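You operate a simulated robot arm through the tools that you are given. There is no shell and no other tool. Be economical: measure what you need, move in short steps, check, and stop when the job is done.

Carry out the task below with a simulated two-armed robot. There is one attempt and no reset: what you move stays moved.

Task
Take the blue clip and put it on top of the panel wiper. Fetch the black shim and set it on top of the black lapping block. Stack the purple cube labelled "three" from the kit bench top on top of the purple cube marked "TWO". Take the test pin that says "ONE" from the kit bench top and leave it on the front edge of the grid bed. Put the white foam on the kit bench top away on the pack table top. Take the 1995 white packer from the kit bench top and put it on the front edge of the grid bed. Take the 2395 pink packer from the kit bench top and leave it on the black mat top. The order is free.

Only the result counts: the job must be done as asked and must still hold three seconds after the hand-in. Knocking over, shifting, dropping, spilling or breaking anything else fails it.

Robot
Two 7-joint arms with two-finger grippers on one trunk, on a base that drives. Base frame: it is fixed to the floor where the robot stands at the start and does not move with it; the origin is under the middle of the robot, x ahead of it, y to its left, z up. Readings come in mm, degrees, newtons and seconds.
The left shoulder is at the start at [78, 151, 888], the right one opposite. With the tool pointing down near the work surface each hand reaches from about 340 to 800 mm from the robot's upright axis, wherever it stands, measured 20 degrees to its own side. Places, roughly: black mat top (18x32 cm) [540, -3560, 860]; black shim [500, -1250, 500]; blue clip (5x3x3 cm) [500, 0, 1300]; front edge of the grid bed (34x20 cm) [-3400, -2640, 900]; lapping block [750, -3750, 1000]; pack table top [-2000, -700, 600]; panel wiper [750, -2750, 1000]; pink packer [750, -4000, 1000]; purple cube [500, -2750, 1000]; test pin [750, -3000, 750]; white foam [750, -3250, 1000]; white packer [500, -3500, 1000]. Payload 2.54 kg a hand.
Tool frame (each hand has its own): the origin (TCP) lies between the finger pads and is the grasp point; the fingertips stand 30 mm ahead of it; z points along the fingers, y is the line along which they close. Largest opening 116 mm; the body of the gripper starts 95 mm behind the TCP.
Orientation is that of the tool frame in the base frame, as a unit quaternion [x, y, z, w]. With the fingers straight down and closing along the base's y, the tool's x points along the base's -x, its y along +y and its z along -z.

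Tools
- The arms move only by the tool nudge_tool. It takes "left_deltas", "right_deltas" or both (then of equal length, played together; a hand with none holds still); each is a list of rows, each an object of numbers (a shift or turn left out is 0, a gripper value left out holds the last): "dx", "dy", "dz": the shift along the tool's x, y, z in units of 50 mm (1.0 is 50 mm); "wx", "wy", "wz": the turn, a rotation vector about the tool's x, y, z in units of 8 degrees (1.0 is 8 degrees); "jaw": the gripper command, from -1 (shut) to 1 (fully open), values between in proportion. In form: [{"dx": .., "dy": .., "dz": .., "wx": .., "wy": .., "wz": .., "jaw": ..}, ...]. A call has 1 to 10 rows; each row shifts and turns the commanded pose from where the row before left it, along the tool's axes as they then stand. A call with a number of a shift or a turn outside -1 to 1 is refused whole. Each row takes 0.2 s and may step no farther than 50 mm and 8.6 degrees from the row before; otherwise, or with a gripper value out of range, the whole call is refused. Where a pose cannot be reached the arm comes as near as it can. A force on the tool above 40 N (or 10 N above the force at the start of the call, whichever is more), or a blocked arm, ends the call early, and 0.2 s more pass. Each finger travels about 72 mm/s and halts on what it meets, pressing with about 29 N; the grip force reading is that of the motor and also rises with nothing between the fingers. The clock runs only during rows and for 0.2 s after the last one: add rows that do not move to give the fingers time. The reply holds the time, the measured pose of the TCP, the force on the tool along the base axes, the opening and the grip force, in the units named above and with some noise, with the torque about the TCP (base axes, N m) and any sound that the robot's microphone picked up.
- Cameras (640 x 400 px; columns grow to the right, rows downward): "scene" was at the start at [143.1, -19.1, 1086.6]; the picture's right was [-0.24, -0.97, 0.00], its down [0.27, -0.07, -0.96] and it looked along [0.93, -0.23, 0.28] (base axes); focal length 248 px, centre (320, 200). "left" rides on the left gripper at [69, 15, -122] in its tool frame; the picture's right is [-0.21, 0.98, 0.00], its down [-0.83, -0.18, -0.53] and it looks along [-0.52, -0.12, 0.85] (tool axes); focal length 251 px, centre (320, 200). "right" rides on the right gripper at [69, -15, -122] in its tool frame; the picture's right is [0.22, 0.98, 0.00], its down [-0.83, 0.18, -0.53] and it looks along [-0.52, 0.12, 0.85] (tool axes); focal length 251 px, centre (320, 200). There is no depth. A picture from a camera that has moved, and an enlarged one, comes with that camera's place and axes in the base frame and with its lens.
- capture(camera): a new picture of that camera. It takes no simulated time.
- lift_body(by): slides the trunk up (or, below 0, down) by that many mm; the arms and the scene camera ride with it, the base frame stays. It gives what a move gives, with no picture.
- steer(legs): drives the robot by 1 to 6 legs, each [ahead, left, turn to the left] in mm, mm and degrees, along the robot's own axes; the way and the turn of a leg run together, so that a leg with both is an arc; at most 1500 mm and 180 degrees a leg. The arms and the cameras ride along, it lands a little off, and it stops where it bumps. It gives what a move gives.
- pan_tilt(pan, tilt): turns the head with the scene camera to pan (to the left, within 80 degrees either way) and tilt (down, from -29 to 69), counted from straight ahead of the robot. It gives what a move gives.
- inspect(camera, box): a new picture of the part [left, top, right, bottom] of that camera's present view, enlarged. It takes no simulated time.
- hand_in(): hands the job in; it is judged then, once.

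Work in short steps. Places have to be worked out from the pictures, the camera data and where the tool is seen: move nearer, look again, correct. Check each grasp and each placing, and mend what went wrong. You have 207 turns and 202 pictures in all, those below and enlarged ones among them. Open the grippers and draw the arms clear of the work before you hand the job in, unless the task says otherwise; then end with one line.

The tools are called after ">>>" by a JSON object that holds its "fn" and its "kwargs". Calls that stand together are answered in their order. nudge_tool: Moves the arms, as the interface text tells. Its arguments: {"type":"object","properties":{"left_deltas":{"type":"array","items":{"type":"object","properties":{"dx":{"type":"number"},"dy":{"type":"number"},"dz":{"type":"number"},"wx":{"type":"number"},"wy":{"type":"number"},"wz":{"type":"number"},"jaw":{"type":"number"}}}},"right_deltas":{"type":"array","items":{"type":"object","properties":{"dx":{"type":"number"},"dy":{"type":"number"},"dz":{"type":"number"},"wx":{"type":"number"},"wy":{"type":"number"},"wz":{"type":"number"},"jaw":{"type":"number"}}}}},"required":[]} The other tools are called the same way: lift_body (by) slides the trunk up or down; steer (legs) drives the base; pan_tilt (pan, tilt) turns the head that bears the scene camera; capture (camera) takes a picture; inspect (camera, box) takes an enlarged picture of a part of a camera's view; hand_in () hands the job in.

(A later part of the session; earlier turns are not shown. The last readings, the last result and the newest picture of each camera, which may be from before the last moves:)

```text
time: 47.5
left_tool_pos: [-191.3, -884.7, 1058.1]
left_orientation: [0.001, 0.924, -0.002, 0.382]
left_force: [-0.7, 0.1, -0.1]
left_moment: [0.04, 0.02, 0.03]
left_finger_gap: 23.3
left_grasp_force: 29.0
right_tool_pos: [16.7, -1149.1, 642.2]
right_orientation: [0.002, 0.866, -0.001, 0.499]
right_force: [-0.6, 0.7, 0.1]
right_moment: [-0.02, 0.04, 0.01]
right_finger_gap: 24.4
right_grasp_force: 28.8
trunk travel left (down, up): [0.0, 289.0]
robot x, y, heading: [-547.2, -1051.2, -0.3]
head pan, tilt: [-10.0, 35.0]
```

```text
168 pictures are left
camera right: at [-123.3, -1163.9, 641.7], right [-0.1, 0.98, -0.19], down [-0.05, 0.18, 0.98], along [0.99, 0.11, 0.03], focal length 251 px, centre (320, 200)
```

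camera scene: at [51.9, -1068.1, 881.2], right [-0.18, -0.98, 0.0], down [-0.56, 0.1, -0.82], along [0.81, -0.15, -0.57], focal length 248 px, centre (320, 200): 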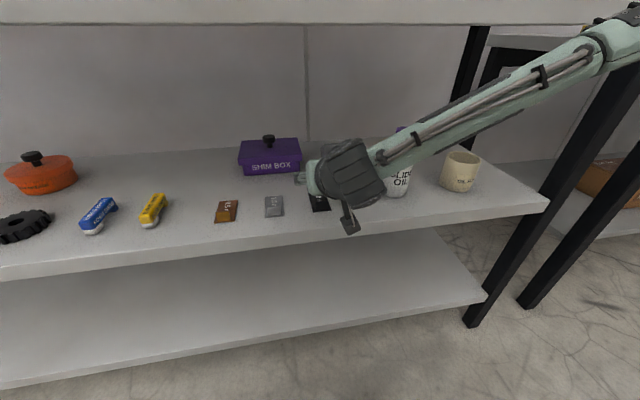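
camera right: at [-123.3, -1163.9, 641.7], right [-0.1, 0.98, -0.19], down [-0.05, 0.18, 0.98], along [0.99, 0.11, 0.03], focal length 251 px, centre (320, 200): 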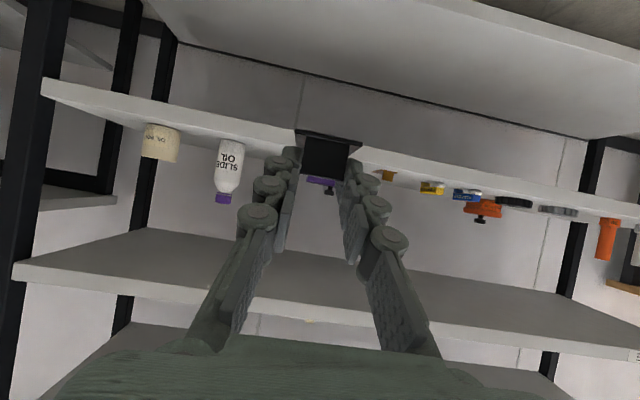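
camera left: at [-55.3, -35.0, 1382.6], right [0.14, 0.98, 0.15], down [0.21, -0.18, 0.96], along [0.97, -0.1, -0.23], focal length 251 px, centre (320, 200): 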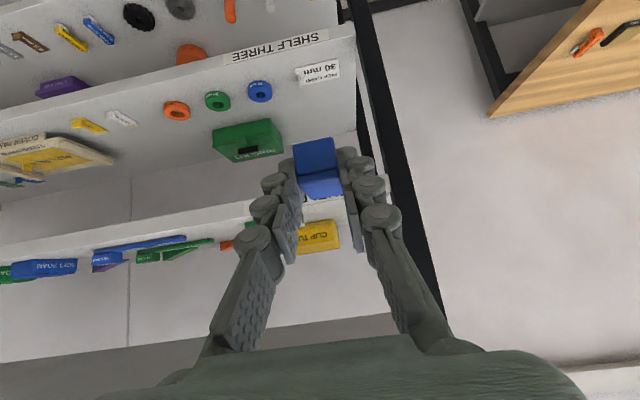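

Shim held level. I raise the trunk and drive along to the kit bench for a look.

>>> {"fn": "lift_body", "kwargs": {"by": 289}}

>>> {"fn": "steer", "kwargs": {"legs": [[0, -1450, 0]]}}

>>> {"fn": "pan_tilt", "kwargs": {"pan": -10, "tilt": 25}}

>>> {"fn": "capture", "kwargs": {"camera": "scene"}}

```text
time: 50.4
left_tool_pos: [-191.3, -885.1, 1346.9]
left_orientation: [0.001, 0.924, -0.001, 0.383]
left_force: [-0.9, -0.1, 0.2]
left_moment: [0.0, 0.02, 0.03]
left_finger_gap: 23.5
left_grasp_force: 29.1
right_tool_pos: [16.8, -1149.3, 930.1]
right_orientation: [0.001, 0.866, -0.001, 0.499]
right_force: [0.4, -0.8, -1.2]
right_moment: [-0.02, 0.03, 0.05]
right_finger_gap: 24.1
right_grasp_force: 29.7
trunk travel left (down, up): [-289.0, 0.0]
robot x, y, heading: [-544.9, -1049.0, 0.0]
head pan, tilt: [-10.0, 35.0]
```

```text
time: 64.6
left_tool_pos: [-204.7, -2347.5, 1346.1]
left_orientation: [0.007, 0.924, -0.004, 0.383]
left_force: [-0.1, 0.4, -0.5]
left_moment: [-0.02, 0.03, 0.0]
left_finger_gap: 23.0
left_grasp_force: 29.3
right_tool_pos: [-1.0, -2615.4, 930.7]
right_orientation: [0.009, 0.866, -0.006, 0.5]
right_force: [-0.2, 0.4, -0.7]
right_moment: [0.0, 0.04, -0.01]
right_finger_gap: 24.2
right_grasp_force: 29.5
trunk travel left (down, up): [-289.0, 0.0]
robot x, y, heading: [-562.7, -2509.3, -0.9]
head pan, tilt: [-10.0, 35.0]
```

```text
time: 65.3
left_tool_pos: [-205.2, -2348.8, 1347.4]
left_orientation: [0.007, 0.924, -0.003, 0.383]
left_force: [-0.1, 0.1, -0.5]
left_moment: [-0.02, 0.01, -0.02]
left_finger_gap: 23.1
left_grasp_force: 29.1
right_tool_pos: [0.0, -2616.2, 930.6]
right_orientation: [0.009, 0.866, -0.006, 0.499]
right_force: [-0.1, -0.1, -0.9]
right_moment: [-0.04, 0.01, 0.0]
right_finger_gap: 24.4
right_grasp_force: 28.7
trunk travel left (down, up): [-289.0, 0.0]
robot x, y, heading: [-559.9, -2506.8, -1.0]
head pan, tilt: [-10.0, 25.0]
```

```text
167 pictures are left
camera scene: at [-405.2, -2526.7, 1186.0], right [-0.19, -0.98, 0.0], down [-0.42, 0.08, -0.91], along [0.89, -0.17, -0.42], focal length 248 px, centre (320, 200)
```

scene: 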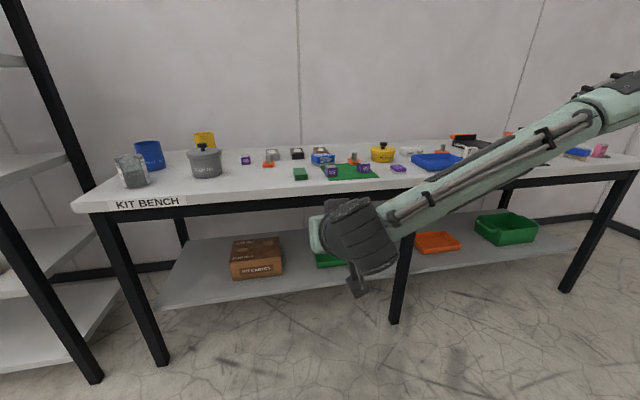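

>>> {"fn": "inspect", "kwargs": {"camera": "scene", "box": [90, 120, 290, 220]}}

>>> {"fn": "inspect", "kwargs": {"camera": "scene", "box": [240, 120, 420, 200]}}

>>> {"fn": "inspect", "kwargs": {"camera": "scene", "box": [380, 110, 640, 230]}}

```text
3.20 times, centred on (190, 170) of scene
camera zoom: at [-405.2, -2526.7, 1186.0], right [-0.19, -0.98, 0.0], down [-0.42, 0.08, -0.91], along [0.89, -0.17, -0.42], focal length 792 px, centre (736, 296)
```

zoom: 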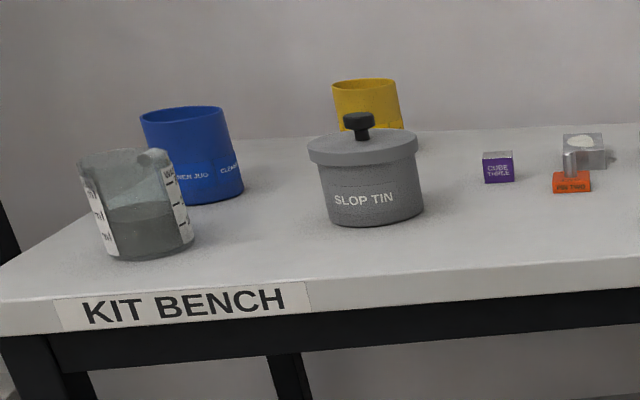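

```text
3.56 times, centred on (330, 160) of scene
camera zoom: at [-405.2, -2526.7, 1186.0], right [-0.19, -0.98, 0.0], down [-0.42, 0.08, -0.91], along [0.89, -0.17, -0.42], focal length 880 px, centre (284, 342)
```

zoom: 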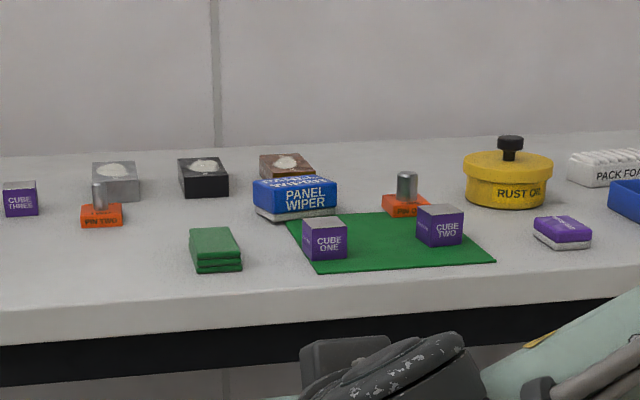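

```text
2.46 times, centred on (510, 170) of scene
camera zoom: at [-405.2, -2526.7, 1186.0], right [-0.19, -0.98, 0.0], down [-0.42, 0.08, -0.91], along [0.89, -0.17, -0.42], focal length 610 px, centre (-148, 274)
```

zoom: 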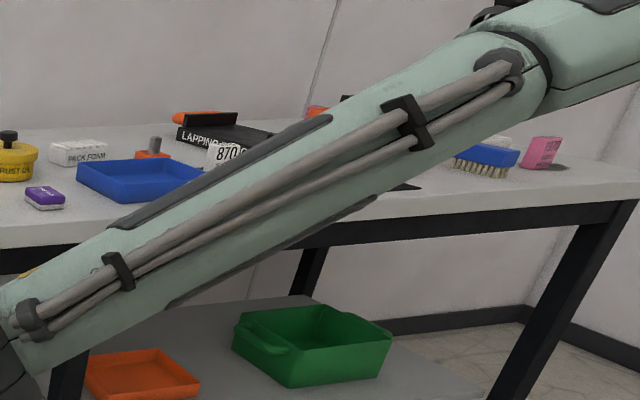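

I raise and retract the right hand so it clears the bench items and the camera view.

>>> {"fn": "nudge_tool", "kwargs": {"right_deltas": [{"dx": -0.86, "dz": -0.5}, {"dx": -0.86, "dz": -0.5}, {"dx": -0.86, "dz": -0.5}, {"dx": -0.86, "dz": -0.5}, {"dx": -0.86, "dz": -0.5}, {"dy": -1}, {"dy": -1}, {"dy": -1}, {}]}}

>>> {"fn": "steer", "kwargs": {"legs": [[0, -450, 0]]}}

>>> {"fn": "pan_tilt", "kwargs": {"pan": 0, "tilt": 30}}

>>> {"fn": "capture", "kwargs": {"camera": "scene"}}

>>> {"fn": "capture", "kwargs": {"camera": "right"}}

```text
time: 67.3
left_tool_pos: [-204.4, -2347.6, 1346.2]
left_orientation: [0.008, 0.924, -0.005, 0.382]
left_force: [-0.4, -0.5, 0.2]
left_moment: [0.0, 0.01, 0.04]
left_finger_gap: 22.9
left_grasp_force: 29.5
right_tool_pos: [-5.1, -2765.4, 1180.0]
right_orientation: [0.008, 0.866, -0.005, 0.499]
right_force: [0.8, 0.4, -1.2]
right_moment: [0.0, 0.07, -0.01]
right_finger_gap: 24.0
right_grasp_force: 28.4
trunk travel left (down, up): [-289.0, 0.0]
robot x, y, heading: [-559.0, -2505.1, -0.8]
head pan, tilt: [-10.0, 25.0]
```

```text
time: 72.2
left_tool_pos: [-213.5, -2802.6, 1346.0]
left_orientation: [0.01, 0.924, -0.005, 0.382]
left_force: [-0.1, 0.0, -0.3]
left_moment: [0.03, 0.01, -0.05]
left_finger_gap: 23.3
left_grasp_force: 28.5
right_tool_pos: [-15.9, -3223.0, 1179.8]
right_orientation: [0.012, 0.867, -0.008, 0.498]
right_force: [-0.3, -0.5, -1.0]
right_moment: [-0.02, 0.05, 0.0]
right_finger_gap: 24.3
right_grasp_force: 28.7
trunk travel left (down, up): [-289.0, 0.0]
robot x, y, heading: [-571.7, -2958.3, -1.4]
head pan, tilt: [-10.0, 25.0]
```

```text
time: 72.9
left_tool_pos: [-214.1, -2802.3, 1346.3]
left_orientation: [0.009, 0.924, -0.004, 0.382]
left_force: [0.7, -0.1, 0.2]
left_moment: [0.01, 0.02, 0.0]
left_finger_gap: 23.1
left_grasp_force: 29.2
right_tool_pos: [-16.1, -3222.9, 1179.9]
right_orientation: [0.012, 0.866, -0.007, 0.499]
right_force: [0.0, 0.3, -0.6]
right_moment: [0.0, 0.04, 0.01]
right_finger_gap: 23.9
right_grasp_force: 29.2
trunk travel left (down, up): [-289.0, 0.0]
robot x, y, heading: [-572.1, -2959.7, -1.4]
head pan, tilt: [0.0, 30.0]
```

```text
163 pictures are left
camera scene: at [-415.1, -2965.1, 1178.1], right [-0.03, -1.0, 0.0], down [-0.5, 0.01, -0.87], along [0.87, -0.02, -0.5], focal length 248 px, centre (320, 200)
```

scene: 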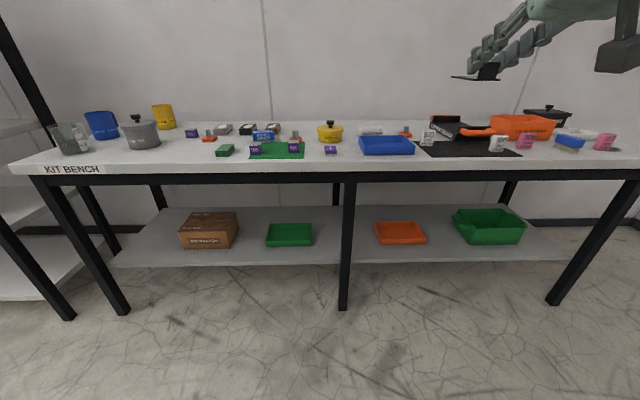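

```text
162 pictures are left
camera right: at [-156.7, -3234.4, 1180.3], right [-0.08, 0.98, -0.19], down [-0.04, 0.18, 0.98], along [1.0, 0.09, 0.03], focal length 251 px, centre (320, 200)
```

right: 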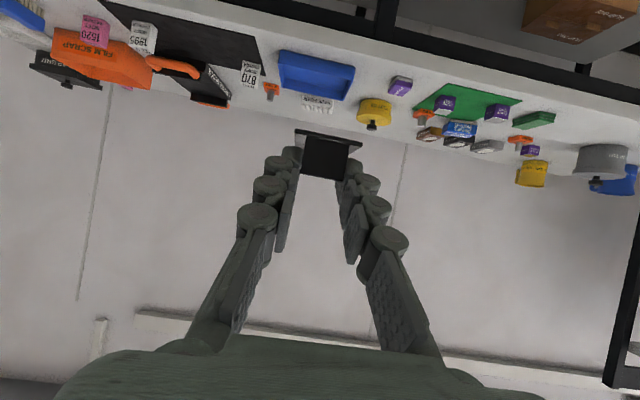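

>>> {"fn": "inspect", "kwargs": {"camera": "scene", "box": [170, 100, 350, 180]}}

>>> {"fn": "inspect", "kwargs": {"camera": "scene", "box": [350, 90, 490, 170]}}

>>> {"fn": "inspect", "kwargs": {"camera": "scene", "box": [480, 90, 640, 170]}}

```text
3.56 times, centred on (260, 140) of scene
camera zoom: at [-415.1, -2965.1, 1178.1], right [-0.03, -1.0, 0.0], down [-0.5, 0.01, -0.87], along [0.87, -0.02, -0.5], focal length 880 px, centre (533, 413)
```

zoom: 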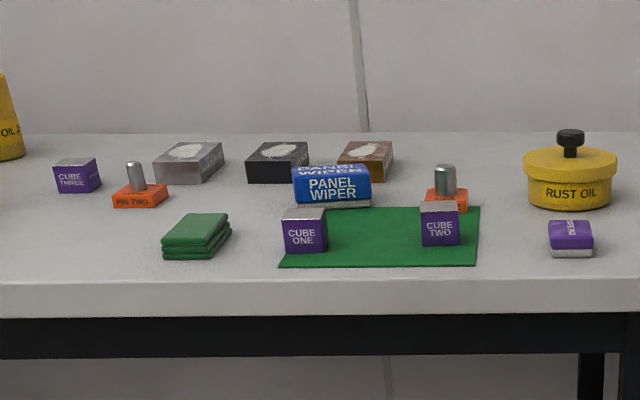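

```text
4.57 times, centred on (420, 130) of scene
camera zoom: at [-415.1, -2965.1, 1178.1], right [-0.03, -1.0, 0.0], down [-0.5, 0.01, -0.87], along [0.87, -0.02, -0.5], focal length 1132 px, centre (-137, 520)
```

zoom: 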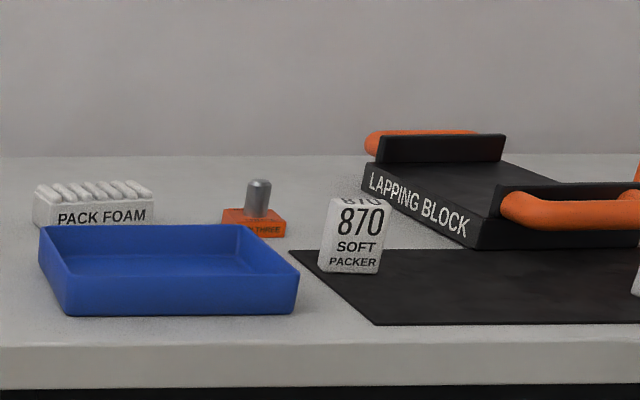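

```text
4.00 times, centred on (560, 130) of scene
camera zoom: at [-415.1, -2965.1, 1178.1], right [-0.03, -1.0, 0.0], down [-0.5, 0.01, -0.87], along [0.87, -0.02, -0.5], focal length 990 px, centre (-640, 480)
```

zoom: 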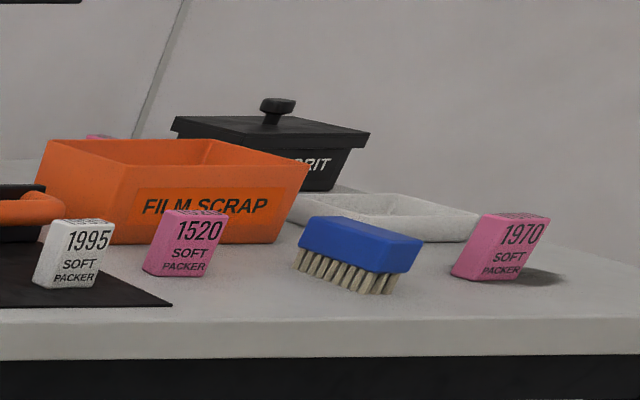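

I know the bench layout now: wiper ≈ (661, -2744), lapping block to the right. I drive in so the left hand can reach the wiper.

>>> {"fn": "steer", "kwargs": {"legs": [[540, 40, 1.4]]}}

>>> {"fn": "pan_tilt", "kwargs": {"pan": 10, "tilt": 38}}

>>> {"fn": "capture", "kwargs": {"camera": "scene"}}

>>> {"fn": "capture", "kwargs": {"camera": "left"}}

```text
time: 76.1
left_tool_pos: [324.7, -2763.2, 1346.5]
left_orientation: [0.0, 0.924, -0.001, 0.383]
left_force: [-0.4, 0.6, 0.0]
left_moment: [0.0, 0.0, 0.03]
left_finger_gap: 23.0
left_grasp_force: 29.0
right_tool_pos: [533.1, -3176.1, 1181.5]
right_orientation: [0.001, 0.867, -0.001, 0.499]
right_force: [0.1, -0.6, -0.9]
right_moment: [0.02, 0.03, -0.01]
right_finger_gap: 24.6
right_grasp_force: 29.3
trunk travel left (down, up): [-289.0, 0.0]
robot x, y, heading: [-27.6, -2927.8, -0.1]
head pan, tilt: [0.0, 30.0]
```

```text
time: 76.8
left_tool_pos: [324.0, -2762.3, 1347.0]
left_orientation: [0.0, 0.924, -0.001, 0.383]
left_force: [-1.1, -0.2, -0.4]
left_moment: [0.01, 0.03, 0.03]
left_finger_gap: 23.1
left_grasp_force: 28.8
right_tool_pos: [532.6, -3176.7, 1179.4]
right_orientation: [0.002, 0.866, -0.002, 0.5]
right_force: [-0.8, -0.4, -0.7]
right_moment: [0.0, 0.02, 0.02]
right_finger_gap: 24.1
right_grasp_force: 28.8
trunk travel left (down, up): [-289.0, 0.0]
robot x, y, heading: [-29.4, -2930.3, -0.0]
head pan, tilt: [10.0, 38.0]
```

```text
158 pictures are left
camera scene: at [122.3, -2913.6, 1165.7], right [0.17, -0.99, 0.0], down [-0.61, -0.11, -0.79], along [0.78, 0.14, -0.62], focal length 248 px, centre (320, 200)
```

scene: 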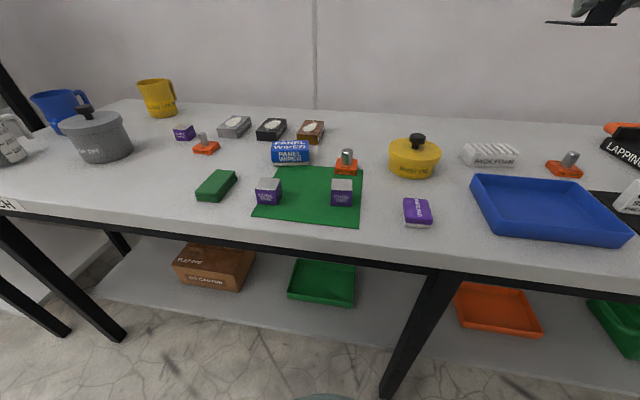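

```text
157 pictures are left
camera left: at [190.1, -2747.1, 1383.5], right [0.15, 0.98, 0.15], down [0.21, -0.18, 0.96], along [0.97, -0.11, -0.23], focal length 251 px, centre (320, 200)
```

left: 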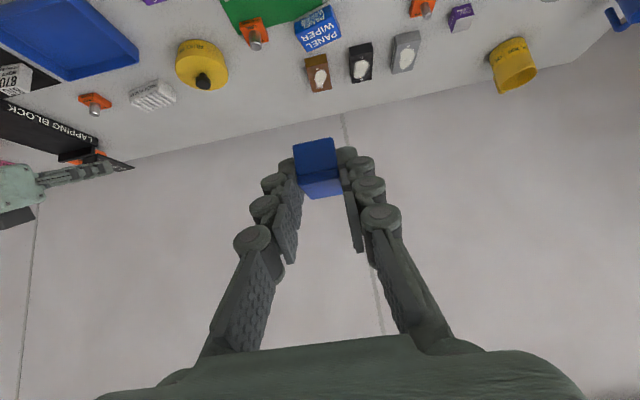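

>>> {"fn": "inspect", "kwargs": {"camera": "scene", "box": [220, 110, 380, 210]}}

>>> {"fn": "inspect", "kwargs": {"camera": "left", "box": [220, 0, 380, 100]}}

```text
4.00 times, centred on (300, 160) of scene
camera zoom: at [122.3, -2913.6, 1165.7], right [0.17, -0.99, 0.0], down [-0.61, -0.11, -0.79], along [0.78, 0.14, -0.62], focal length 990 px, centre (400, 360)
```

zoom: 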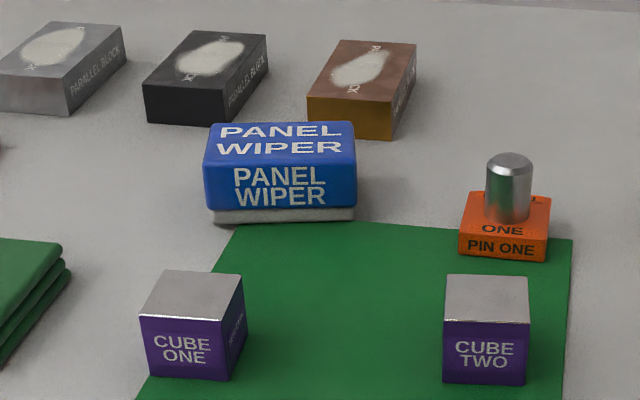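

```text
4.00 times, centred on (300, 50) of left
camera zoom: at [190.1, -2747.1, 1383.5], right [0.15, 0.98, 0.15], down [0.21, -0.18, 0.96], along [0.97, -0.11, -0.23], focal length 1006 px, centre (400, 800)
```

zoom: 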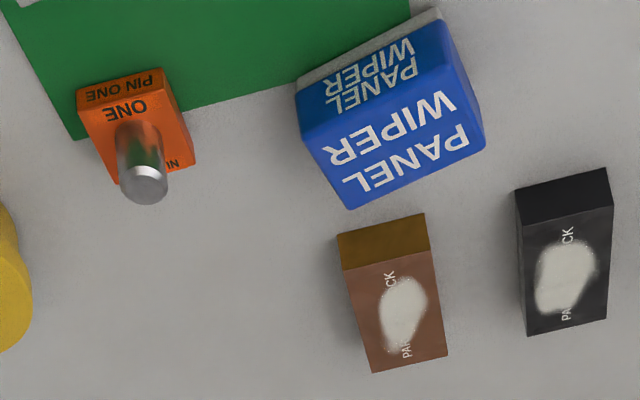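

Wiper top centre ≈ (682, -2740, 888). I move the left hand diagonally to a spot above it.

>>> {"fn": "nudge_tool", "kwargs": {"left_deltas": [{"dz": 0.95, "dx": 0.07, "dy": 0.046}, {"dz": 0.95, "dx": 0.07, "dy": 0.046}, {"dz": 0.95, "dx": 0.07, "dy": 0.046}, {"dz": 0.95, "dx": 0.07, "dy": 0.046}, {"dz": 0.95, "dx": 0.07, "dy": 0.046}, {"dz": 0.95, "dx": 0.07, "dy": 0.046}, {"dz": 0.95, "dx": 0.07, "dy": 0.046}, {"dz": 0.95, "dx": 0.07, "dy": 0.046}, {"dz": 0.95, "dx": 0.07, "dy": 0.046}, {"dz": 0.95, "dx": 0.07, "dy": 0.046}]}}

>>> {"fn": "capture", "kwargs": {"camera": "left"}}

>>> {"fn": "inspect", "kwargs": {"camera": "scene", "box": [200, 60, 400, 185]}}

```text
time: 79.0
left_tool_pos: [635.0, -2741.4, 987.2]
left_orientation: [0.0, 0.924, -0.001, 0.382]
left_force: [0.4, 0.7, 0.0]
left_moment: [0.0, 0.02, -0.02]
left_finger_gap: 23.1
left_grasp_force: 29.2
right_tool_pos: [532.8, -3175.8, 1180.6]
right_orientation: [0.001, 0.867, -0.001, 0.499]
right_force: [0.0, -0.4, -1.2]
right_moment: [-0.01, 0.06, -0.03]
right_finger_gap: 24.3
right_grasp_force: 28.8
trunk travel left (down, up): [-289.0, 0.0]
robot x, y, heading: [-29.4, -2926.5, 0.1]
head pan, tilt: [10.0, 38.0]
```

```text
154 pictures are left
camera left: at [502.0, -2726.2, 1023.1], right [0.15, 0.98, 0.15], down [0.21, -0.18, 0.96], along [0.97, -0.11, -0.23], focal length 251 px, centre (320, 200)
```

left: 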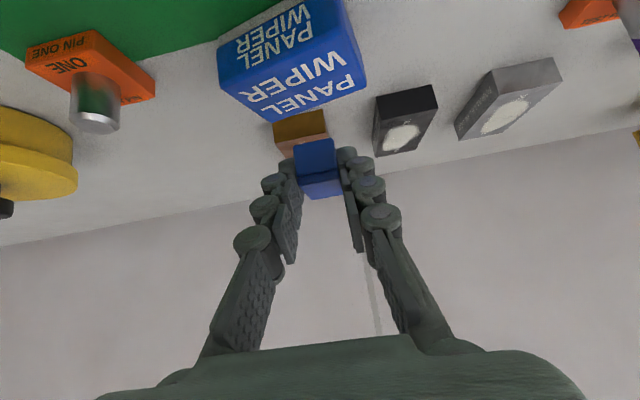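

```text
3.20 times, centred on (300, 122) of scene
camera zoom: at [122.9, -2913.5, 1165.6], right [0.17, -0.98, 0.0], down [-0.61, -0.11, -0.79], along [0.78, 0.14, -0.62], focal length 792 px, centre (384, 448)
```

zoom: 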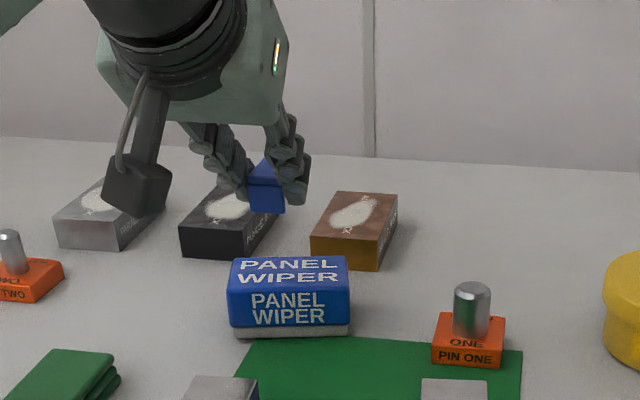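

I'm just above. I go to about 14 mm over contact height and check.

>>> {"fn": "nudge_tool", "kwargs": {"left_deltas": [{"dx": 0.13, "dz": 0.6}, {"dx": 0.14, "dz": 0.6, "dy": -0.03}, {}]}}

>>> {"fn": "capture", "kwargs": {"camera": "left"}}

>>> {"fn": "inspect", "kwargs": {"camera": "scene", "box": [220, 80, 380, 180]}}

```text
time: 79.8
left_tool_pos: [670.7, -2741.1, 933.1]
left_orientation: [-0.001, 0.924, 0.0, 0.383]
left_force: [-0.5, 0.7, 0.1]
left_moment: [-0.03, 0.01, 0.0]
left_finger_gap: 23.4
left_grasp_force: 28.9
right_tool_pos: [532.6, -3177.1, 1180.3]
right_orientation: [0.001, 0.866, -0.001, 0.5]
right_force: [0.1, -0.5, -1.0]
right_moment: [-0.02, 0.04, -0.01]
right_finger_gap: 24.5
right_grasp_force: 29.3
trunk travel left (down, up): [-289.0, 0.0]
robot x, y, heading: [-28.9, -2928.7, 0.0]
head pan, tilt: [10.0, 38.0]
```

```text
152 pictures are left
camera left: at [535.1, -2726.2, 971.2], right [0.15, 0.98, 0.15], down [0.21, -0.18, 0.96], along [0.97, -0.11, -0.23], focal length 251 px, centre (320, 200)
```

left: 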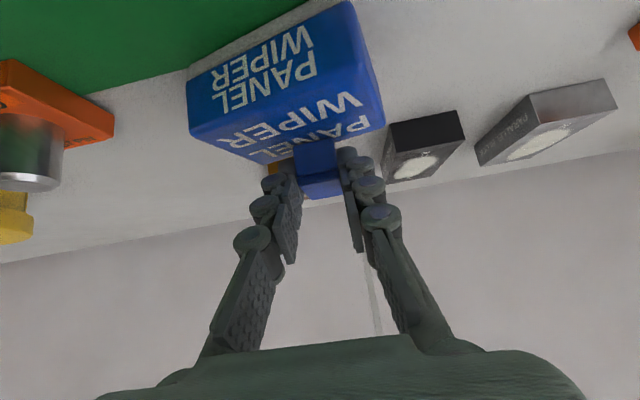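

```text
4.00 times, centred on (300, 130) of scene
camera zoom: at [122.3, -2913.6, 1165.7], right [0.17, -0.98, 0.0], down [-0.61, -0.11, -0.79], along [0.78, 0.14, -0.62], focal length 990 px, centre (400, 480)
```

zoom: 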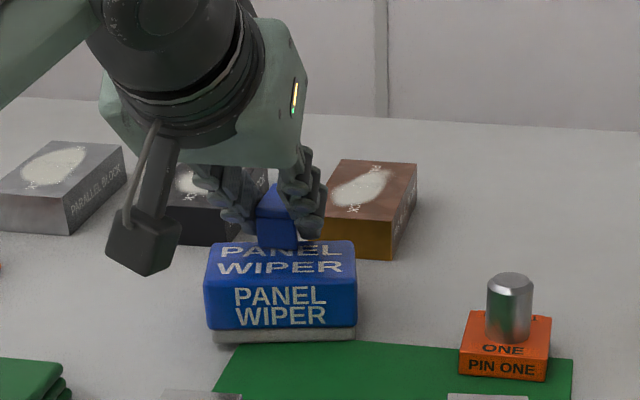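

The clip sits forward of the TCP (centre ≈ TCP+25), so I shift back 17 mm and then lower gently.

>>> {"fn": "nudge_tool", "kwargs": {"left_deltas": [{"dx": 0.24, "dz": -0.24}, {"dx": 0.1, "dz": 0.1}, {"dx": 0.04, "dz": 0.04}, {}]}}

>>> {"fn": "inspect", "kwargs": {"camera": "scene", "box": [240, 100, 340, 162]}}

>>> {"fn": "inspect", "kwargs": {"camera": "left", "box": [220, 80, 420, 205]}}

```text
time: 80.8
left_tool_pos: [652.2, -2741.9, 932.2]
left_orientation: [-0.002, 0.921, 0.0, 0.389]
left_force: [10.5, 2.5, 30.3]
left_moment: [0.02, -0.39, 0.04]
left_finger_gap: 23.1
left_grasp_force: 29.3
right_tool_pos: [530.6, -3176.8, 1183.0]
right_orientation: [0.001, 0.866, -0.001, 0.501]
right_force: [0.2, 0.2, -1.5]
right_moment: [-0.02, 0.02, 0.0]
right_finger_gap: 24.3
right_grasp_force: 29.3
trunk travel left (down, up): [-289.0, 0.0]
robot x, y, heading: [-31.4, -2928.7, -0.0]
head pan, tilt: [10.0, 38.0]
```

```text
6.40 times, centred on (290, 131) of scene
camera zoom: at [120.4, -2914.2, 1166.3], right [0.17, -0.98, 0.0], down [-0.6, -0.11, -0.79], along [0.78, 0.14, -0.61], focal length 1585 px, centre (512, 642)
```

zoom: 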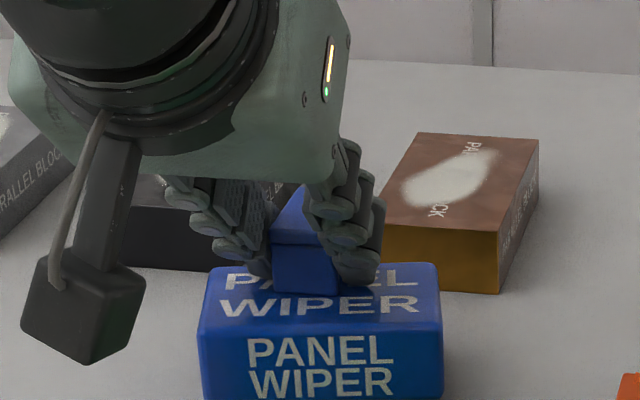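

```text
3.20 times, centred on (320, 142) of left
camera zoom: at [517.2, -2726.7, 966.3], right [0.15, 0.98, 0.15], down [0.19, -0.18, 0.96], along [0.97, -0.11, -0.21], focal length 805 px, centre (320, 384)
```

zoom: 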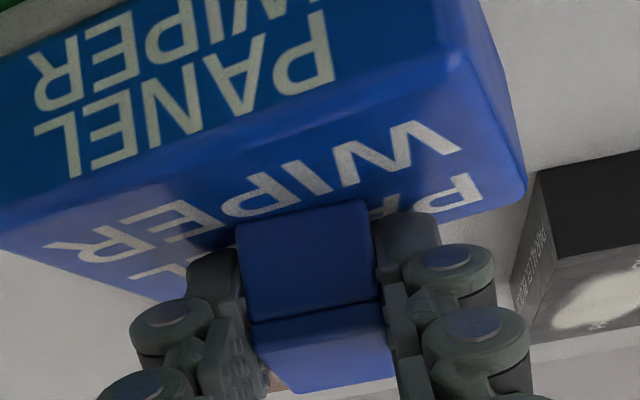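

Contact already, with 30 N on the tool, so the wiper is taller than I estimated. I ease up 6 mm to lighten the force.

>>> {"fn": "nudge_tool", "kwargs": {"left_deltas": [{"dx": -0.085, "dz": -0.085}, {}]}}

>>> {"fn": "inspect", "kwargs": {"camera": "scene", "box": [240, 100, 340, 162]}}

```text
time: 81.4
left_tool_pos: [651.2, -2741.5, 930.7]
left_orientation: [0.0, 0.923, -0.002, 0.385]
left_force: [9.4, 1.2, 19.1]
left_moment: [0.0, -0.38, 0.02]
left_finger_gap: 23.2
left_grasp_force: 28.6
right_tool_pos: [532.6, -3176.2, 1180.5]
right_orientation: [0.001, 0.866, -0.001, 0.5]
right_force: [1.1, 0.4, -1.3]
right_moment: [0.0, 0.06, 0.01]
right_finger_gap: 24.5
right_grasp_force: 29.0
trunk travel left (down, up): [-289.0, 0.0]
robot x, y, heading: [-29.2, -2928.5, -0.3]
head pan, tilt: [10.0, 38.0]
```

```text
6.40 times, centred on (290, 131) of scene
camera zoom: at [121.2, -2914.0, 1165.8], right [0.17, -0.98, 0.0], down [-0.61, -0.11, -0.79], along [0.78, 0.14, -0.61], focal length 1585 px, centre (512, 642)
```

zoom: 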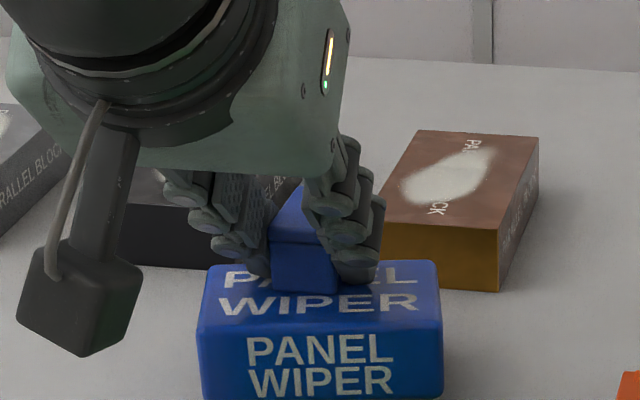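

The image shows the clip front at mid-depth of the wiper, so it would overhang the back. I lift 12 mm, move back 28 mm and lower again.

>>> {"fn": "nudge_tool", "kwargs": {"left_deltas": [{"dx": -0.2, "dz": -0.2}, {"dx": 0.4, "dz": -0.4}, {"dx": 0.1, "dz": 0.1}, {}]}}

>>> {"fn": "inspect", "kwargs": {"camera": "scene", "box": [240, 100, 340, 162]}}

>>> {"fn": "inspect", "kwargs": {"camera": "left", "box": [180, 60, 420, 210]}}

```text
time: 82.4
left_tool_pos: [623.2, -2742.1, 936.9]
left_orientation: [-0.001, 0.924, 0.0, 0.383]
left_force: [0.2, 0.1, 0.2]
left_moment: [0.0, 0.01, 0.01]
left_finger_gap: 22.8
left_grasp_force: 29.4
right_tool_pos: [533.1, -3175.8, 1180.1]
right_orientation: [0.0, 0.866, 0.0, 0.499]
right_force: [0.0, 0.2, -1.1]
right_moment: [0.01, 0.05, -0.03]
right_finger_gap: 24.4
right_grasp_force: 28.7
trunk travel left (down, up): [-289.0, 0.0]
robot x, y, heading: [-29.4, -2930.6, 0.1]
head pan, tilt: [10.0, 38.0]
```

```text
6.40 times, centred on (290, 131) of scene
camera zoom: at [122.3, -2913.6, 1165.7], right [0.17, -0.98, 0.0], down [-0.61, -0.11, -0.79], along [0.78, 0.14, -0.62], focal length 1585 px, centre (512, 642)
```

zoom: 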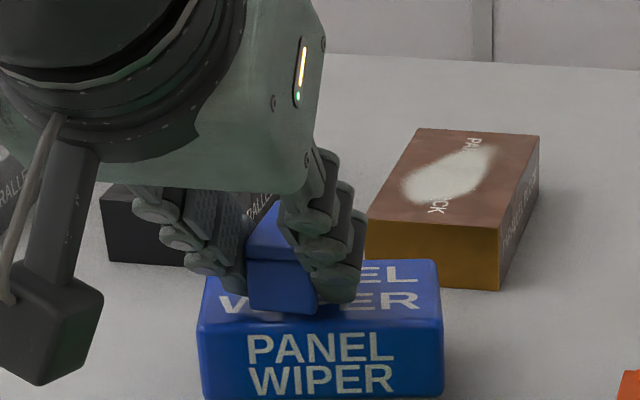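

```text
2.67 times, centred on (300, 135) of left
camera zoom: at [489.0, -2726.9, 974.0], right [0.15, 0.98, 0.15], down [0.21, -0.18, 0.96], along [0.97, -0.11, -0.23], focal length 670 px, centre (373, 373)
```

zoom: 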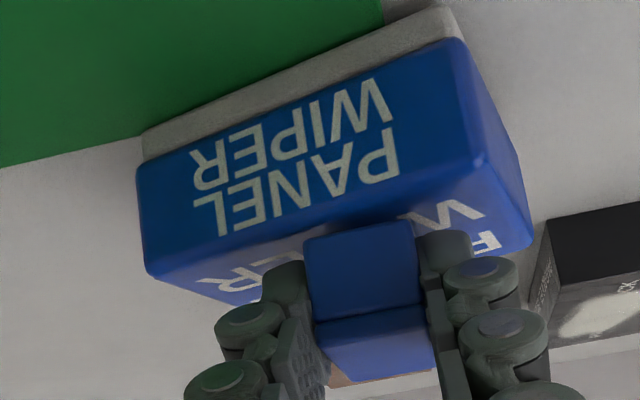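

No contact yet; the clip is nearly centred front to back but 15 mm off in y. I shift y and lower slowly to contact.

>>> {"fn": "nudge_tool", "kwargs": {"left_deltas": [{"dy": -0.26}, {"dx": 0.04, "dz": 0.04}, {"dx": 0.03, "dz": 0.03}, {}]}}

>>> {"fn": "inspect", "kwargs": {"camera": "scene", "box": [240, 100, 340, 162]}}

```text
time: 83.4
left_tool_pos: [623.8, -2753.7, 934.3]
left_orientation: [-0.001, 0.924, 0.0, 0.383]
left_force: [-0.5, 1.1, 4.0]
left_moment: [0.05, 0.01, 0.02]
left_finger_gap: 23.2
left_grasp_force: 29.2
right_tool_pos: [531.6, -3176.3, 1181.5]
right_orientation: [0.001, 0.866, -0.001, 0.5]
right_force: [-0.2, 0.5, -0.2]
right_moment: [-0.02, 0.0, -0.04]
right_finger_gap: 24.4
right_grasp_force: 29.4
trunk travel left (down, up): [-289.0, 0.0]
robot x, y, heading: [-29.1, -2925.8, 0.0]
head pan, tilt: [10.0, 38.0]
```

```text
6.40 times, centred on (290, 131) of scene
camera zoom: at [121.8, -2913.6, 1165.8], right [0.17, -0.98, 0.0], down [-0.61, -0.11, -0.79], along [0.78, 0.14, -0.62], focal length 1585 px, centre (512, 642)
```

zoom: 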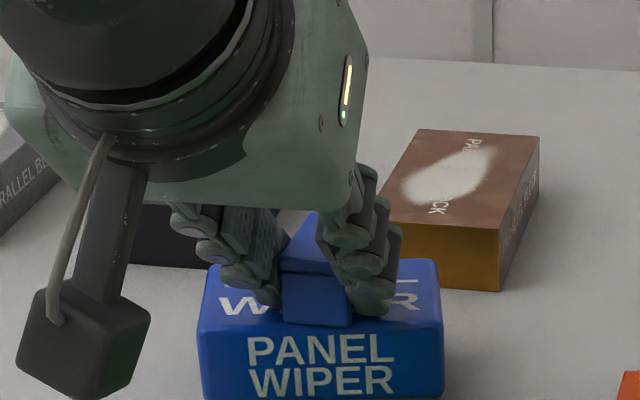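

Light 4 N contact. I nudge 5 mm forward, press 1 mm and open the fingers.

>>> {"fn": "nudge_tool", "kwargs": {"left_deltas": [{"dx": -0.09, "dz": 0.05}, {"dx": 0.03, "dz": 0.03}, {}, {"jaw": -0.4}, {"jaw": 0.0}, {}]}}

>>> {"fn": "inspect", "kwargs": {"camera": "scene", "box": [240, 100, 340, 162]}}

>>> {"fn": "capture", "kwargs": {"camera": "left"}}

```text
time: 84.8
left_tool_pos: [628.1, -2753.8, 931.6]
left_orientation: [-0.001, 0.924, 0.0, 0.382]
left_force: [0.1, 0.1, 4.3]
left_moment: [-0.01, -0.07, -0.02]
left_finger_gap: 58.7
left_grasp_force: 2.4
right_tool_pos: [533.2, -3177.2, 1180.8]
right_orientation: [0.001, 0.866, -0.001, 0.499]
right_force: [0.2, -0.9, -0.4]
right_moment: [0.04, 0.08, 0.0]
right_finger_gap: 24.5
right_grasp_force: 29.1
trunk travel left (down, up): [-289.0, 0.0]
robot x, y, heading: [-29.1, -2930.2, -0.0]
head pan, tilt: [10.0, 38.0]
```

```text
6.40 times, centred on (290, 131) of scene
camera zoom: at [122.1, -2913.7, 1165.7], right [0.17, -0.98, 0.0], down [-0.61, -0.11, -0.79], along [0.78, 0.14, -0.62], focal length 1585 px, centre (512, 642)
```

zoom: 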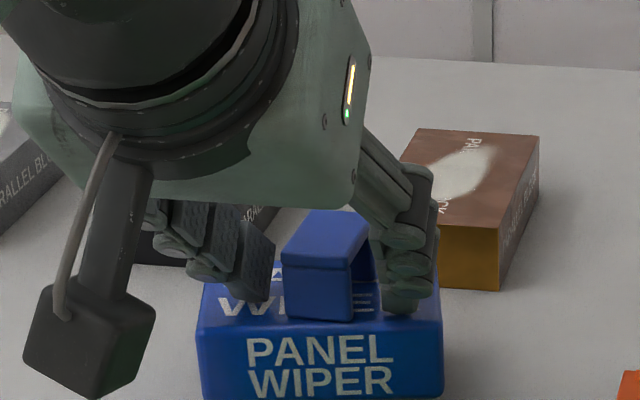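

```text
143 pictures are left
camera left: at [493.9, -2738.6, 968.3], right [0.15, 0.98, 0.15], down [0.21, -0.18, 0.96], along [0.97, -0.11, -0.23], focal length 251 px, centre (320, 200)
```

left: 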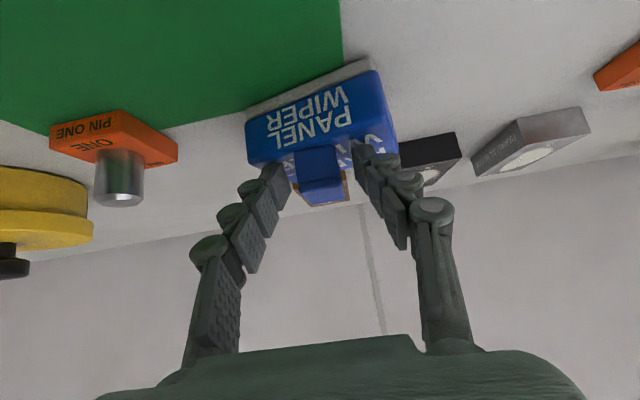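

The clip sits flat on the wiper. I withdraw straight up.

>>> {"fn": "nudge_tool", "kwargs": {"left_deltas": [{"dx": -0.3, "dz": -0.3, "jaw": 0.3}, {"dx": -0.65, "dz": -0.65}, {"dx": -0.65, "dz": -0.65}, {"dx": -0.65, "dz": -0.65}]}}

>>> {"fn": "inspect", "kwargs": {"camera": "scene", "box": [220, 90, 380, 190]}}

```text
time: 85.8
left_tool_pos: [629.6, -2752.0, 1090.6]
left_orientation: [0.0, 0.924, 0.0, 0.382]
left_force: [-0.2, 0.9, -0.6]
left_moment: [-0.02, 0.01, -0.02]
left_finger_gap: 75.5
left_grasp_force: 0.0
right_tool_pos: [531.2, -3176.9, 1180.3]
right_orientation: [0.003, 0.866, -0.002, 0.5]
right_force: [-0.8, 0.1, -0.9]
right_moment: [-0.04, 0.05, -0.02]
right_finger_gap: 24.5
right_grasp_force: 28.8
trunk travel left (down, up): [-289.0, 0.0]
robot x, y, heading: [-28.6, -2928.2, -0.1]
head pan, tilt: [10.0, 38.0]
```

```text
4.00 times, centred on (300, 140) of scene
camera zoom: at [121.9, -2913.7, 1165.7], right [0.17, -0.98, 0.0], down [-0.61, -0.11, -0.79], along [0.78, 0.14, -0.62], focal length 990 px, centre (400, 440)
```

zoom: 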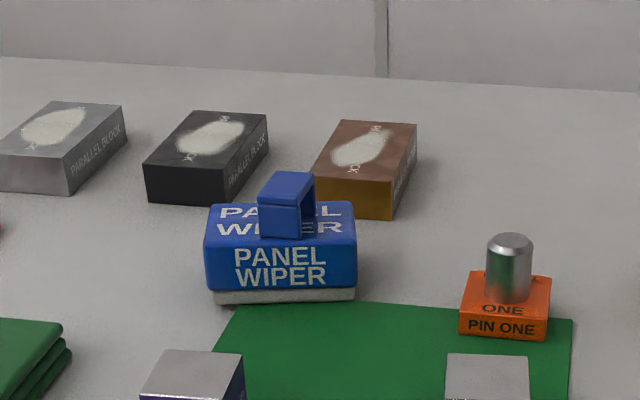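

Clip done. Next is cube THREE at about (755, -2393). I turn the left hand to point straight down and drive left toward it.

>>> {"fn": "nudge_tool", "kwargs": {"left_deltas": [{"wy": 0.9375}, {"wy": 0.9375}, {"wy": 0.9375}, {"wy": 0.9375}, {"wy": 0.9375}, {"wy": 0.9375}, {}]}}

>>> {"fn": "steer", "kwargs": {"legs": [[0, 320, 0], [70, 0, 0]]}}

>>> {"fn": "pan_tilt", "kwargs": {"pan": 15, "tilt": 38}}

>>> {"fn": "capture", "kwargs": {"camera": "scene"}}

>>> {"fn": "capture", "kwargs": {"camera": "left"}}

```text
time: 87.4
left_tool_pos: [627.6, -2752.8, 1090.5]
left_orientation: [0.0, 1.0, -0.001, 0.0]
left_force: [0.8, 0.5, 0.3]
left_moment: [0.02, -0.01, -0.02]
left_finger_gap: 75.4
left_grasp_force: 0.1
right_tool_pos: [534.0, -3175.9, 1181.0]
right_orientation: [0.001, 0.866, -0.001, 0.499]
right_force: [0.3, 0.5, -0.6]
right_moment: [-0.03, 0.04, 0.01]
right_finger_gap: 24.6
right_grasp_force: 29.4
trunk travel left (down, up): [-289.0, 0.0]
robot x, y, heading: [-24.9, -2926.6, -0.2]
head pan, tilt: [10.0, 38.0]
```

```text
time: 91.7
left_tool_pos: [697.7, -2430.3, 1090.8]
left_orientation: [-0.001, 1.0, -0.001, -0.001]
left_force: [0.5, -0.2, -0.2]
left_moment: [-0.02, 0.05, -0.02]
left_finger_gap: 75.5
left_grasp_force: 0.0
right_tool_pos: [603.3, -2854.0, 1180.1]
right_orientation: [0.001, 0.867, -0.001, 0.499]
right_force: [1.3, 0.2, -2.3]
right_moment: [0.01, 0.02, 0.01]
right_finger_gap: 24.3
right_grasp_force: 29.1
trunk travel left (down, up): [-289.0, 0.0]
robot x, y, heading: [42.6, -2606.5, 0.1]
head pan, tilt: [10.0, 38.0]
```

```text
time: 92.3
left_tool_pos: [696.8, -2431.2, 1089.5]
left_orientation: [-0.001, 1.0, -0.001, 0.0]
left_force: [-0.2, -0.4, 0.1]
left_moment: [-0.01, 0.0, -0.01]
left_finger_gap: 75.5
left_grasp_force: 0.0
right_tool_pos: [601.5, -2855.2, 1180.6]
right_orientation: [0.001, 0.867, -0.001, 0.499]
right_force: [-0.3, 0.6, -0.5]
right_moment: [0.01, 0.02, -0.01]
right_finger_gap: 24.2
right_grasp_force: 29.2
trunk travel left (down, up): [-289.0, 0.0]
robot x, y, heading: [40.4, -2605.2, -0.0]
head pan, tilt: [15.0, 38.0]
```

```text
141 pictures are left
camera scene: at [190.1, -2584.2, 1165.7], right [0.26, -0.97, 0.0], down [-0.59, -0.16, -0.79], along [0.76, 0.2, -0.62], focal length 248 px, centre (320, 200)
```

scene: 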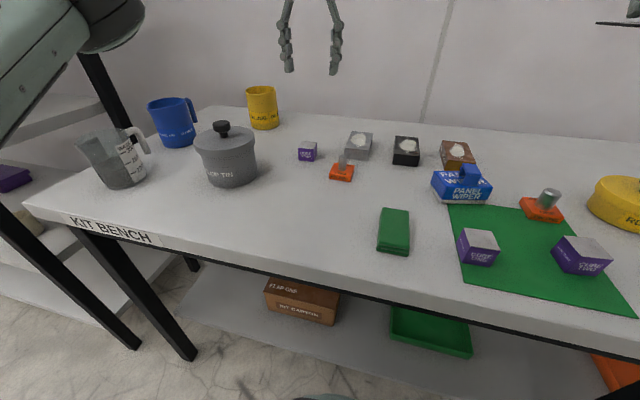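

```text
140 pictures are left
camera left: at [629.0, -2416.0, 1211.8], right [0.21, 0.98, 0.0], down [0.83, -0.18, 0.53], along [0.52, -0.12, -0.85], focal length 251 px, centre (320, 200)
```

left: 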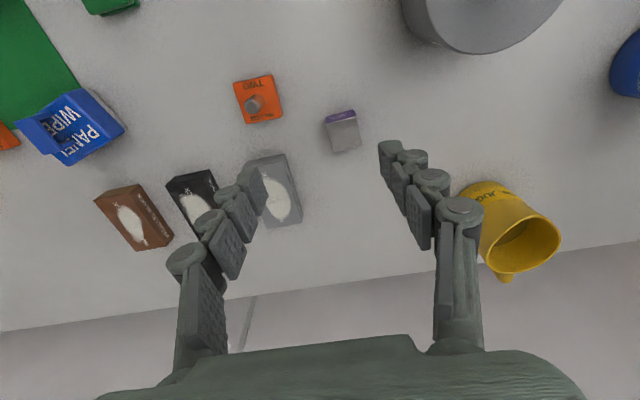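

Cube THREE is near (735, -2408), top z≈886. I move above it and look again.

>>> {"fn": "nudge_tool", "kwargs": {"left_deltas": [{"dx": -0.76, "dy": 0.46}, {"dz": 0.9}, {"dz": 0.9}, {}]}}

>>> {"fn": "inspect", "kwargs": {"camera": "left", "box": [220, 60, 420, 185]}}

>>> {"fn": "inspect", "kwargs": {"camera": "scene", "box": [240, 80, 400, 180]}}

```text
time: 93.3
left_tool_pos: [734.2, -2405.3, 999.0]
left_orientation: [-0.001, 1.0, -0.001, 0.0]
left_force: [-0.3, 0.1, -0.8]
left_moment: [0.01, 0.02, 0.0]
left_finger_gap: 75.4
left_grasp_force: 0.0
right_tool_pos: [602.8, -2854.9, 1180.7]
right_orientation: [0.001, 0.866, -0.002, 0.499]
right_force: [-0.1, 0.7, -1.2]
right_moment: [0.01, 0.01, 0.01]
right_finger_gap: 24.3
right_grasp_force: 29.0
trunk travel left (down, up): [-289.0, 0.0]
robot x, y, heading: [40.2, -2606.7, 0.1]
head pan, tilt: [15.0, 38.0]
```

```text
3.20 times, centred on (320, 122) of left
camera zoom: at [664.7, -2391.3, 1121.4], right [0.21, 0.98, 0.0], down [0.83, -0.18, 0.53], along [0.52, -0.11, -0.84], focal length 805 px, centre (320, 448)
```

zoom: 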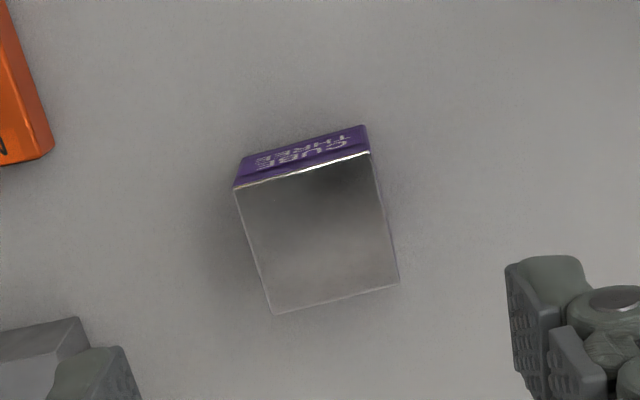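

```text
4.00 times, centred on (320, 130) of scene
camera zoom: at [189.9, -2584.2, 1165.8], right [0.26, -0.97, 0.0], down [-0.59, -0.16, -0.79], along [0.76, 0.2, -0.62], focal length 990 px, centre (320, 480)
```

zoom: 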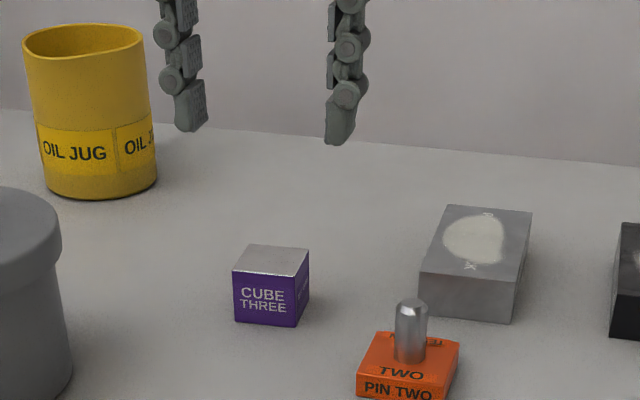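

Cube aligned and centred at (737, -2407). I lower to grasp height and close.

>>> {"fn": "nudge_tool", "kwargs": {"left_deltas": [{"dx": -0.06, "dy": -0.03, "dz": 0.7}, {"dz": 0.8}, {"dz": 0.7}, {"jaw": -0.3}, {"jaw": -1}, {}, {}, {}]}}

>>> {"fn": "capture", "kwargs": {"camera": "left"}}

```text
time: 95.1
left_tool_pos: [737.2, -2411.0, 889.9]
left_orientation: [-0.001, 1.0, 0.0, 0.001]
left_force: [-0.7, 3.1, 1.2]
left_moment: [0.07, -0.11, 0.05]
left_finger_gap: 39.3
left_grasp_force: 29.3
right_tool_pos: [603.1, -2854.0, 1180.3]
right_orientation: [0.002, 0.866, -0.002, 0.5]
right_force: [0.1, -0.4, -0.1]
right_moment: [0.02, 0.03, 0.0]
right_finger_gap: 24.0
right_grasp_force: 28.7
trunk travel left (down, up): [-289.0, 0.0]
robot x, y, heading: [40.6, -2605.8, 0.0]
head pan, tilt: [15.0, 38.0]
```

```text
137 pictures are left
camera left: at [669.0, -2395.3, 1012.1], right [0.21, 0.98, 0.0], down [0.83, -0.18, 0.53], along [0.52, -0.11, -0.85], focal length 251 px, centre (320, 200)
```

left: 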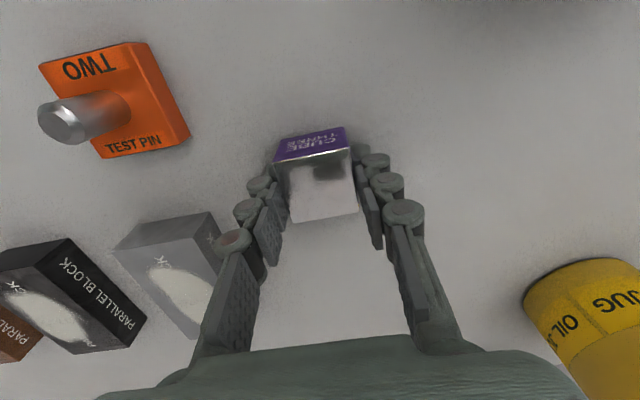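

Cube THREE gripped (39 mm gap). I lift it and drive to cube TWO at about (530, -2890).

>>> {"fn": "nudge_tool", "kwargs": {"left_deltas": [{"dz": -0.4}, {"dz": -0.9}, {"dz": -0.9}, {"dz": -0.9}, {}]}}

>>> {"fn": "steer", "kwargs": {"legs": [[-100, 0, 0], [0, -480, 0]]}}

>>> {"fn": "pan_tilt", "kwargs": {"pan": 15, "tilt": 45}}

>>> {"fn": "capture", "kwargs": {"camera": "scene"}}

>>> {"fn": "capture", "kwargs": {"camera": "left"}}

```text
time: 96.3
left_tool_pos: [739.4, -2411.2, 1044.3]
left_orientation: [-0.001, 1.0, -0.001, -0.001]
left_force: [0.5, 0.4, -3.6]
left_moment: [-0.01, -0.01, 0.01]
left_finger_gap: 39.5
left_grasp_force: 28.5
right_tool_pos: [603.0, -2853.8, 1179.4]
right_orientation: [0.001, 0.867, -0.001, 0.499]
right_force: [-0.1, 1.0, -0.8]
right_moment: [-0.03, 0.02, -0.02]
right_finger_gap: 24.4
right_grasp_force: 29.7
trunk travel left (down, up): [-289.0, 0.0]
robot x, y, heading: [39.7, -2604.4, -0.0]
head pan, tilt: [15.0, 38.0]
```

```text
time: 102.2
left_tool_pos: [637.3, -2890.2, 1044.9]
left_orientation: [-0.004, 1.0, -0.001, 0.0]
left_force: [-0.6, 0.6, -4.0]
left_moment: [-0.03, -0.03, 0.0]
left_finger_gap: 39.5
left_grasp_force: 28.6
right_tool_pos: [504.4, -3335.4, 1180.0]
right_orientation: [-0.001, 0.866, 0.0, 0.499]
right_force: [-0.3, -0.3, -0.3]
right_moment: [-0.02, 0.01, -0.01]
right_finger_gap: 24.4
right_grasp_force: 28.3
trunk travel left (down, up): [-289.0, 0.0]
robot x, y, heading: [-58.0, -3088.5, 0.5]
head pan, tilt: [15.0, 38.0]
```

```text
time: 102.9
left_tool_pos: [638.3, -2890.8, 1045.6]
left_orientation: [-0.003, 1.0, -0.001, -0.001]
left_force: [0.1, -0.5, -4.5]
left_moment: [-0.01, -0.02, -0.01]
left_finger_gap: 39.1
left_grasp_force: 28.9
right_tool_pos: [504.4, -3334.3, 1181.1]
right_orientation: [-0.001, 0.866, 0.001, 0.499]
right_force: [0.4, 0.0, -0.4]
right_moment: [0.0, 0.0, 0.02]
right_finger_gap: 24.3
right_grasp_force: 28.8
trunk travel left (down, up): [-289.0, 0.0]
robot x, y, heading: [-60.8, -3091.5, 0.3]
head pan, tilt: [15.0, 45.0]
```

```text
136 pictures are left
camera scene: at [85.8, -3068.6, 1155.4], right [0.26, -0.96, 0.0], down [-0.68, -0.19, -0.71], along [0.68, 0.19, -0.71], focal length 248 px, centre (320, 200)
```

scene: 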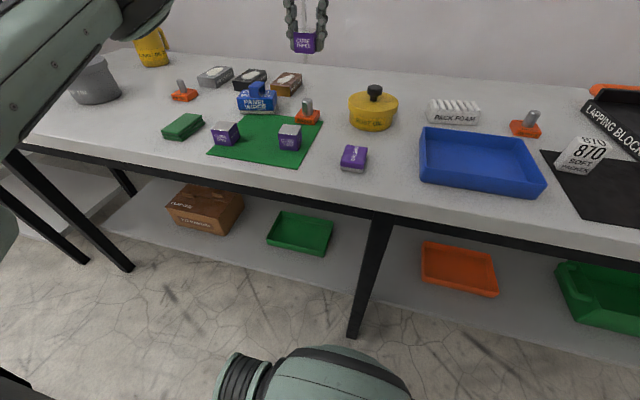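

```text
135 pictures are left
camera left: at [569.5, -2876.0, 1165.7], right [0.21, 0.98, 0.0], down [0.83, -0.17, 0.53], along [0.52, -0.11, -0.85], focal length 251 px, centre (320, 200)
```

left: 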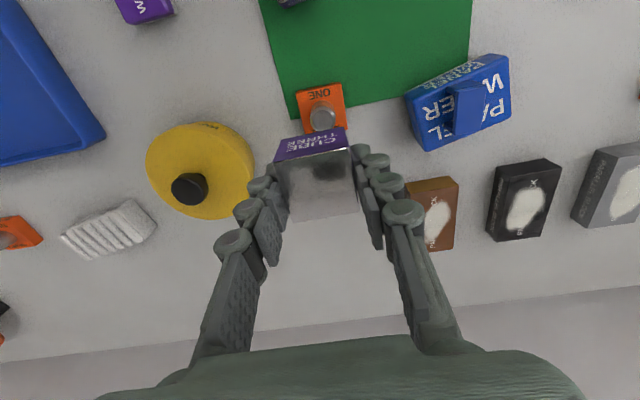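

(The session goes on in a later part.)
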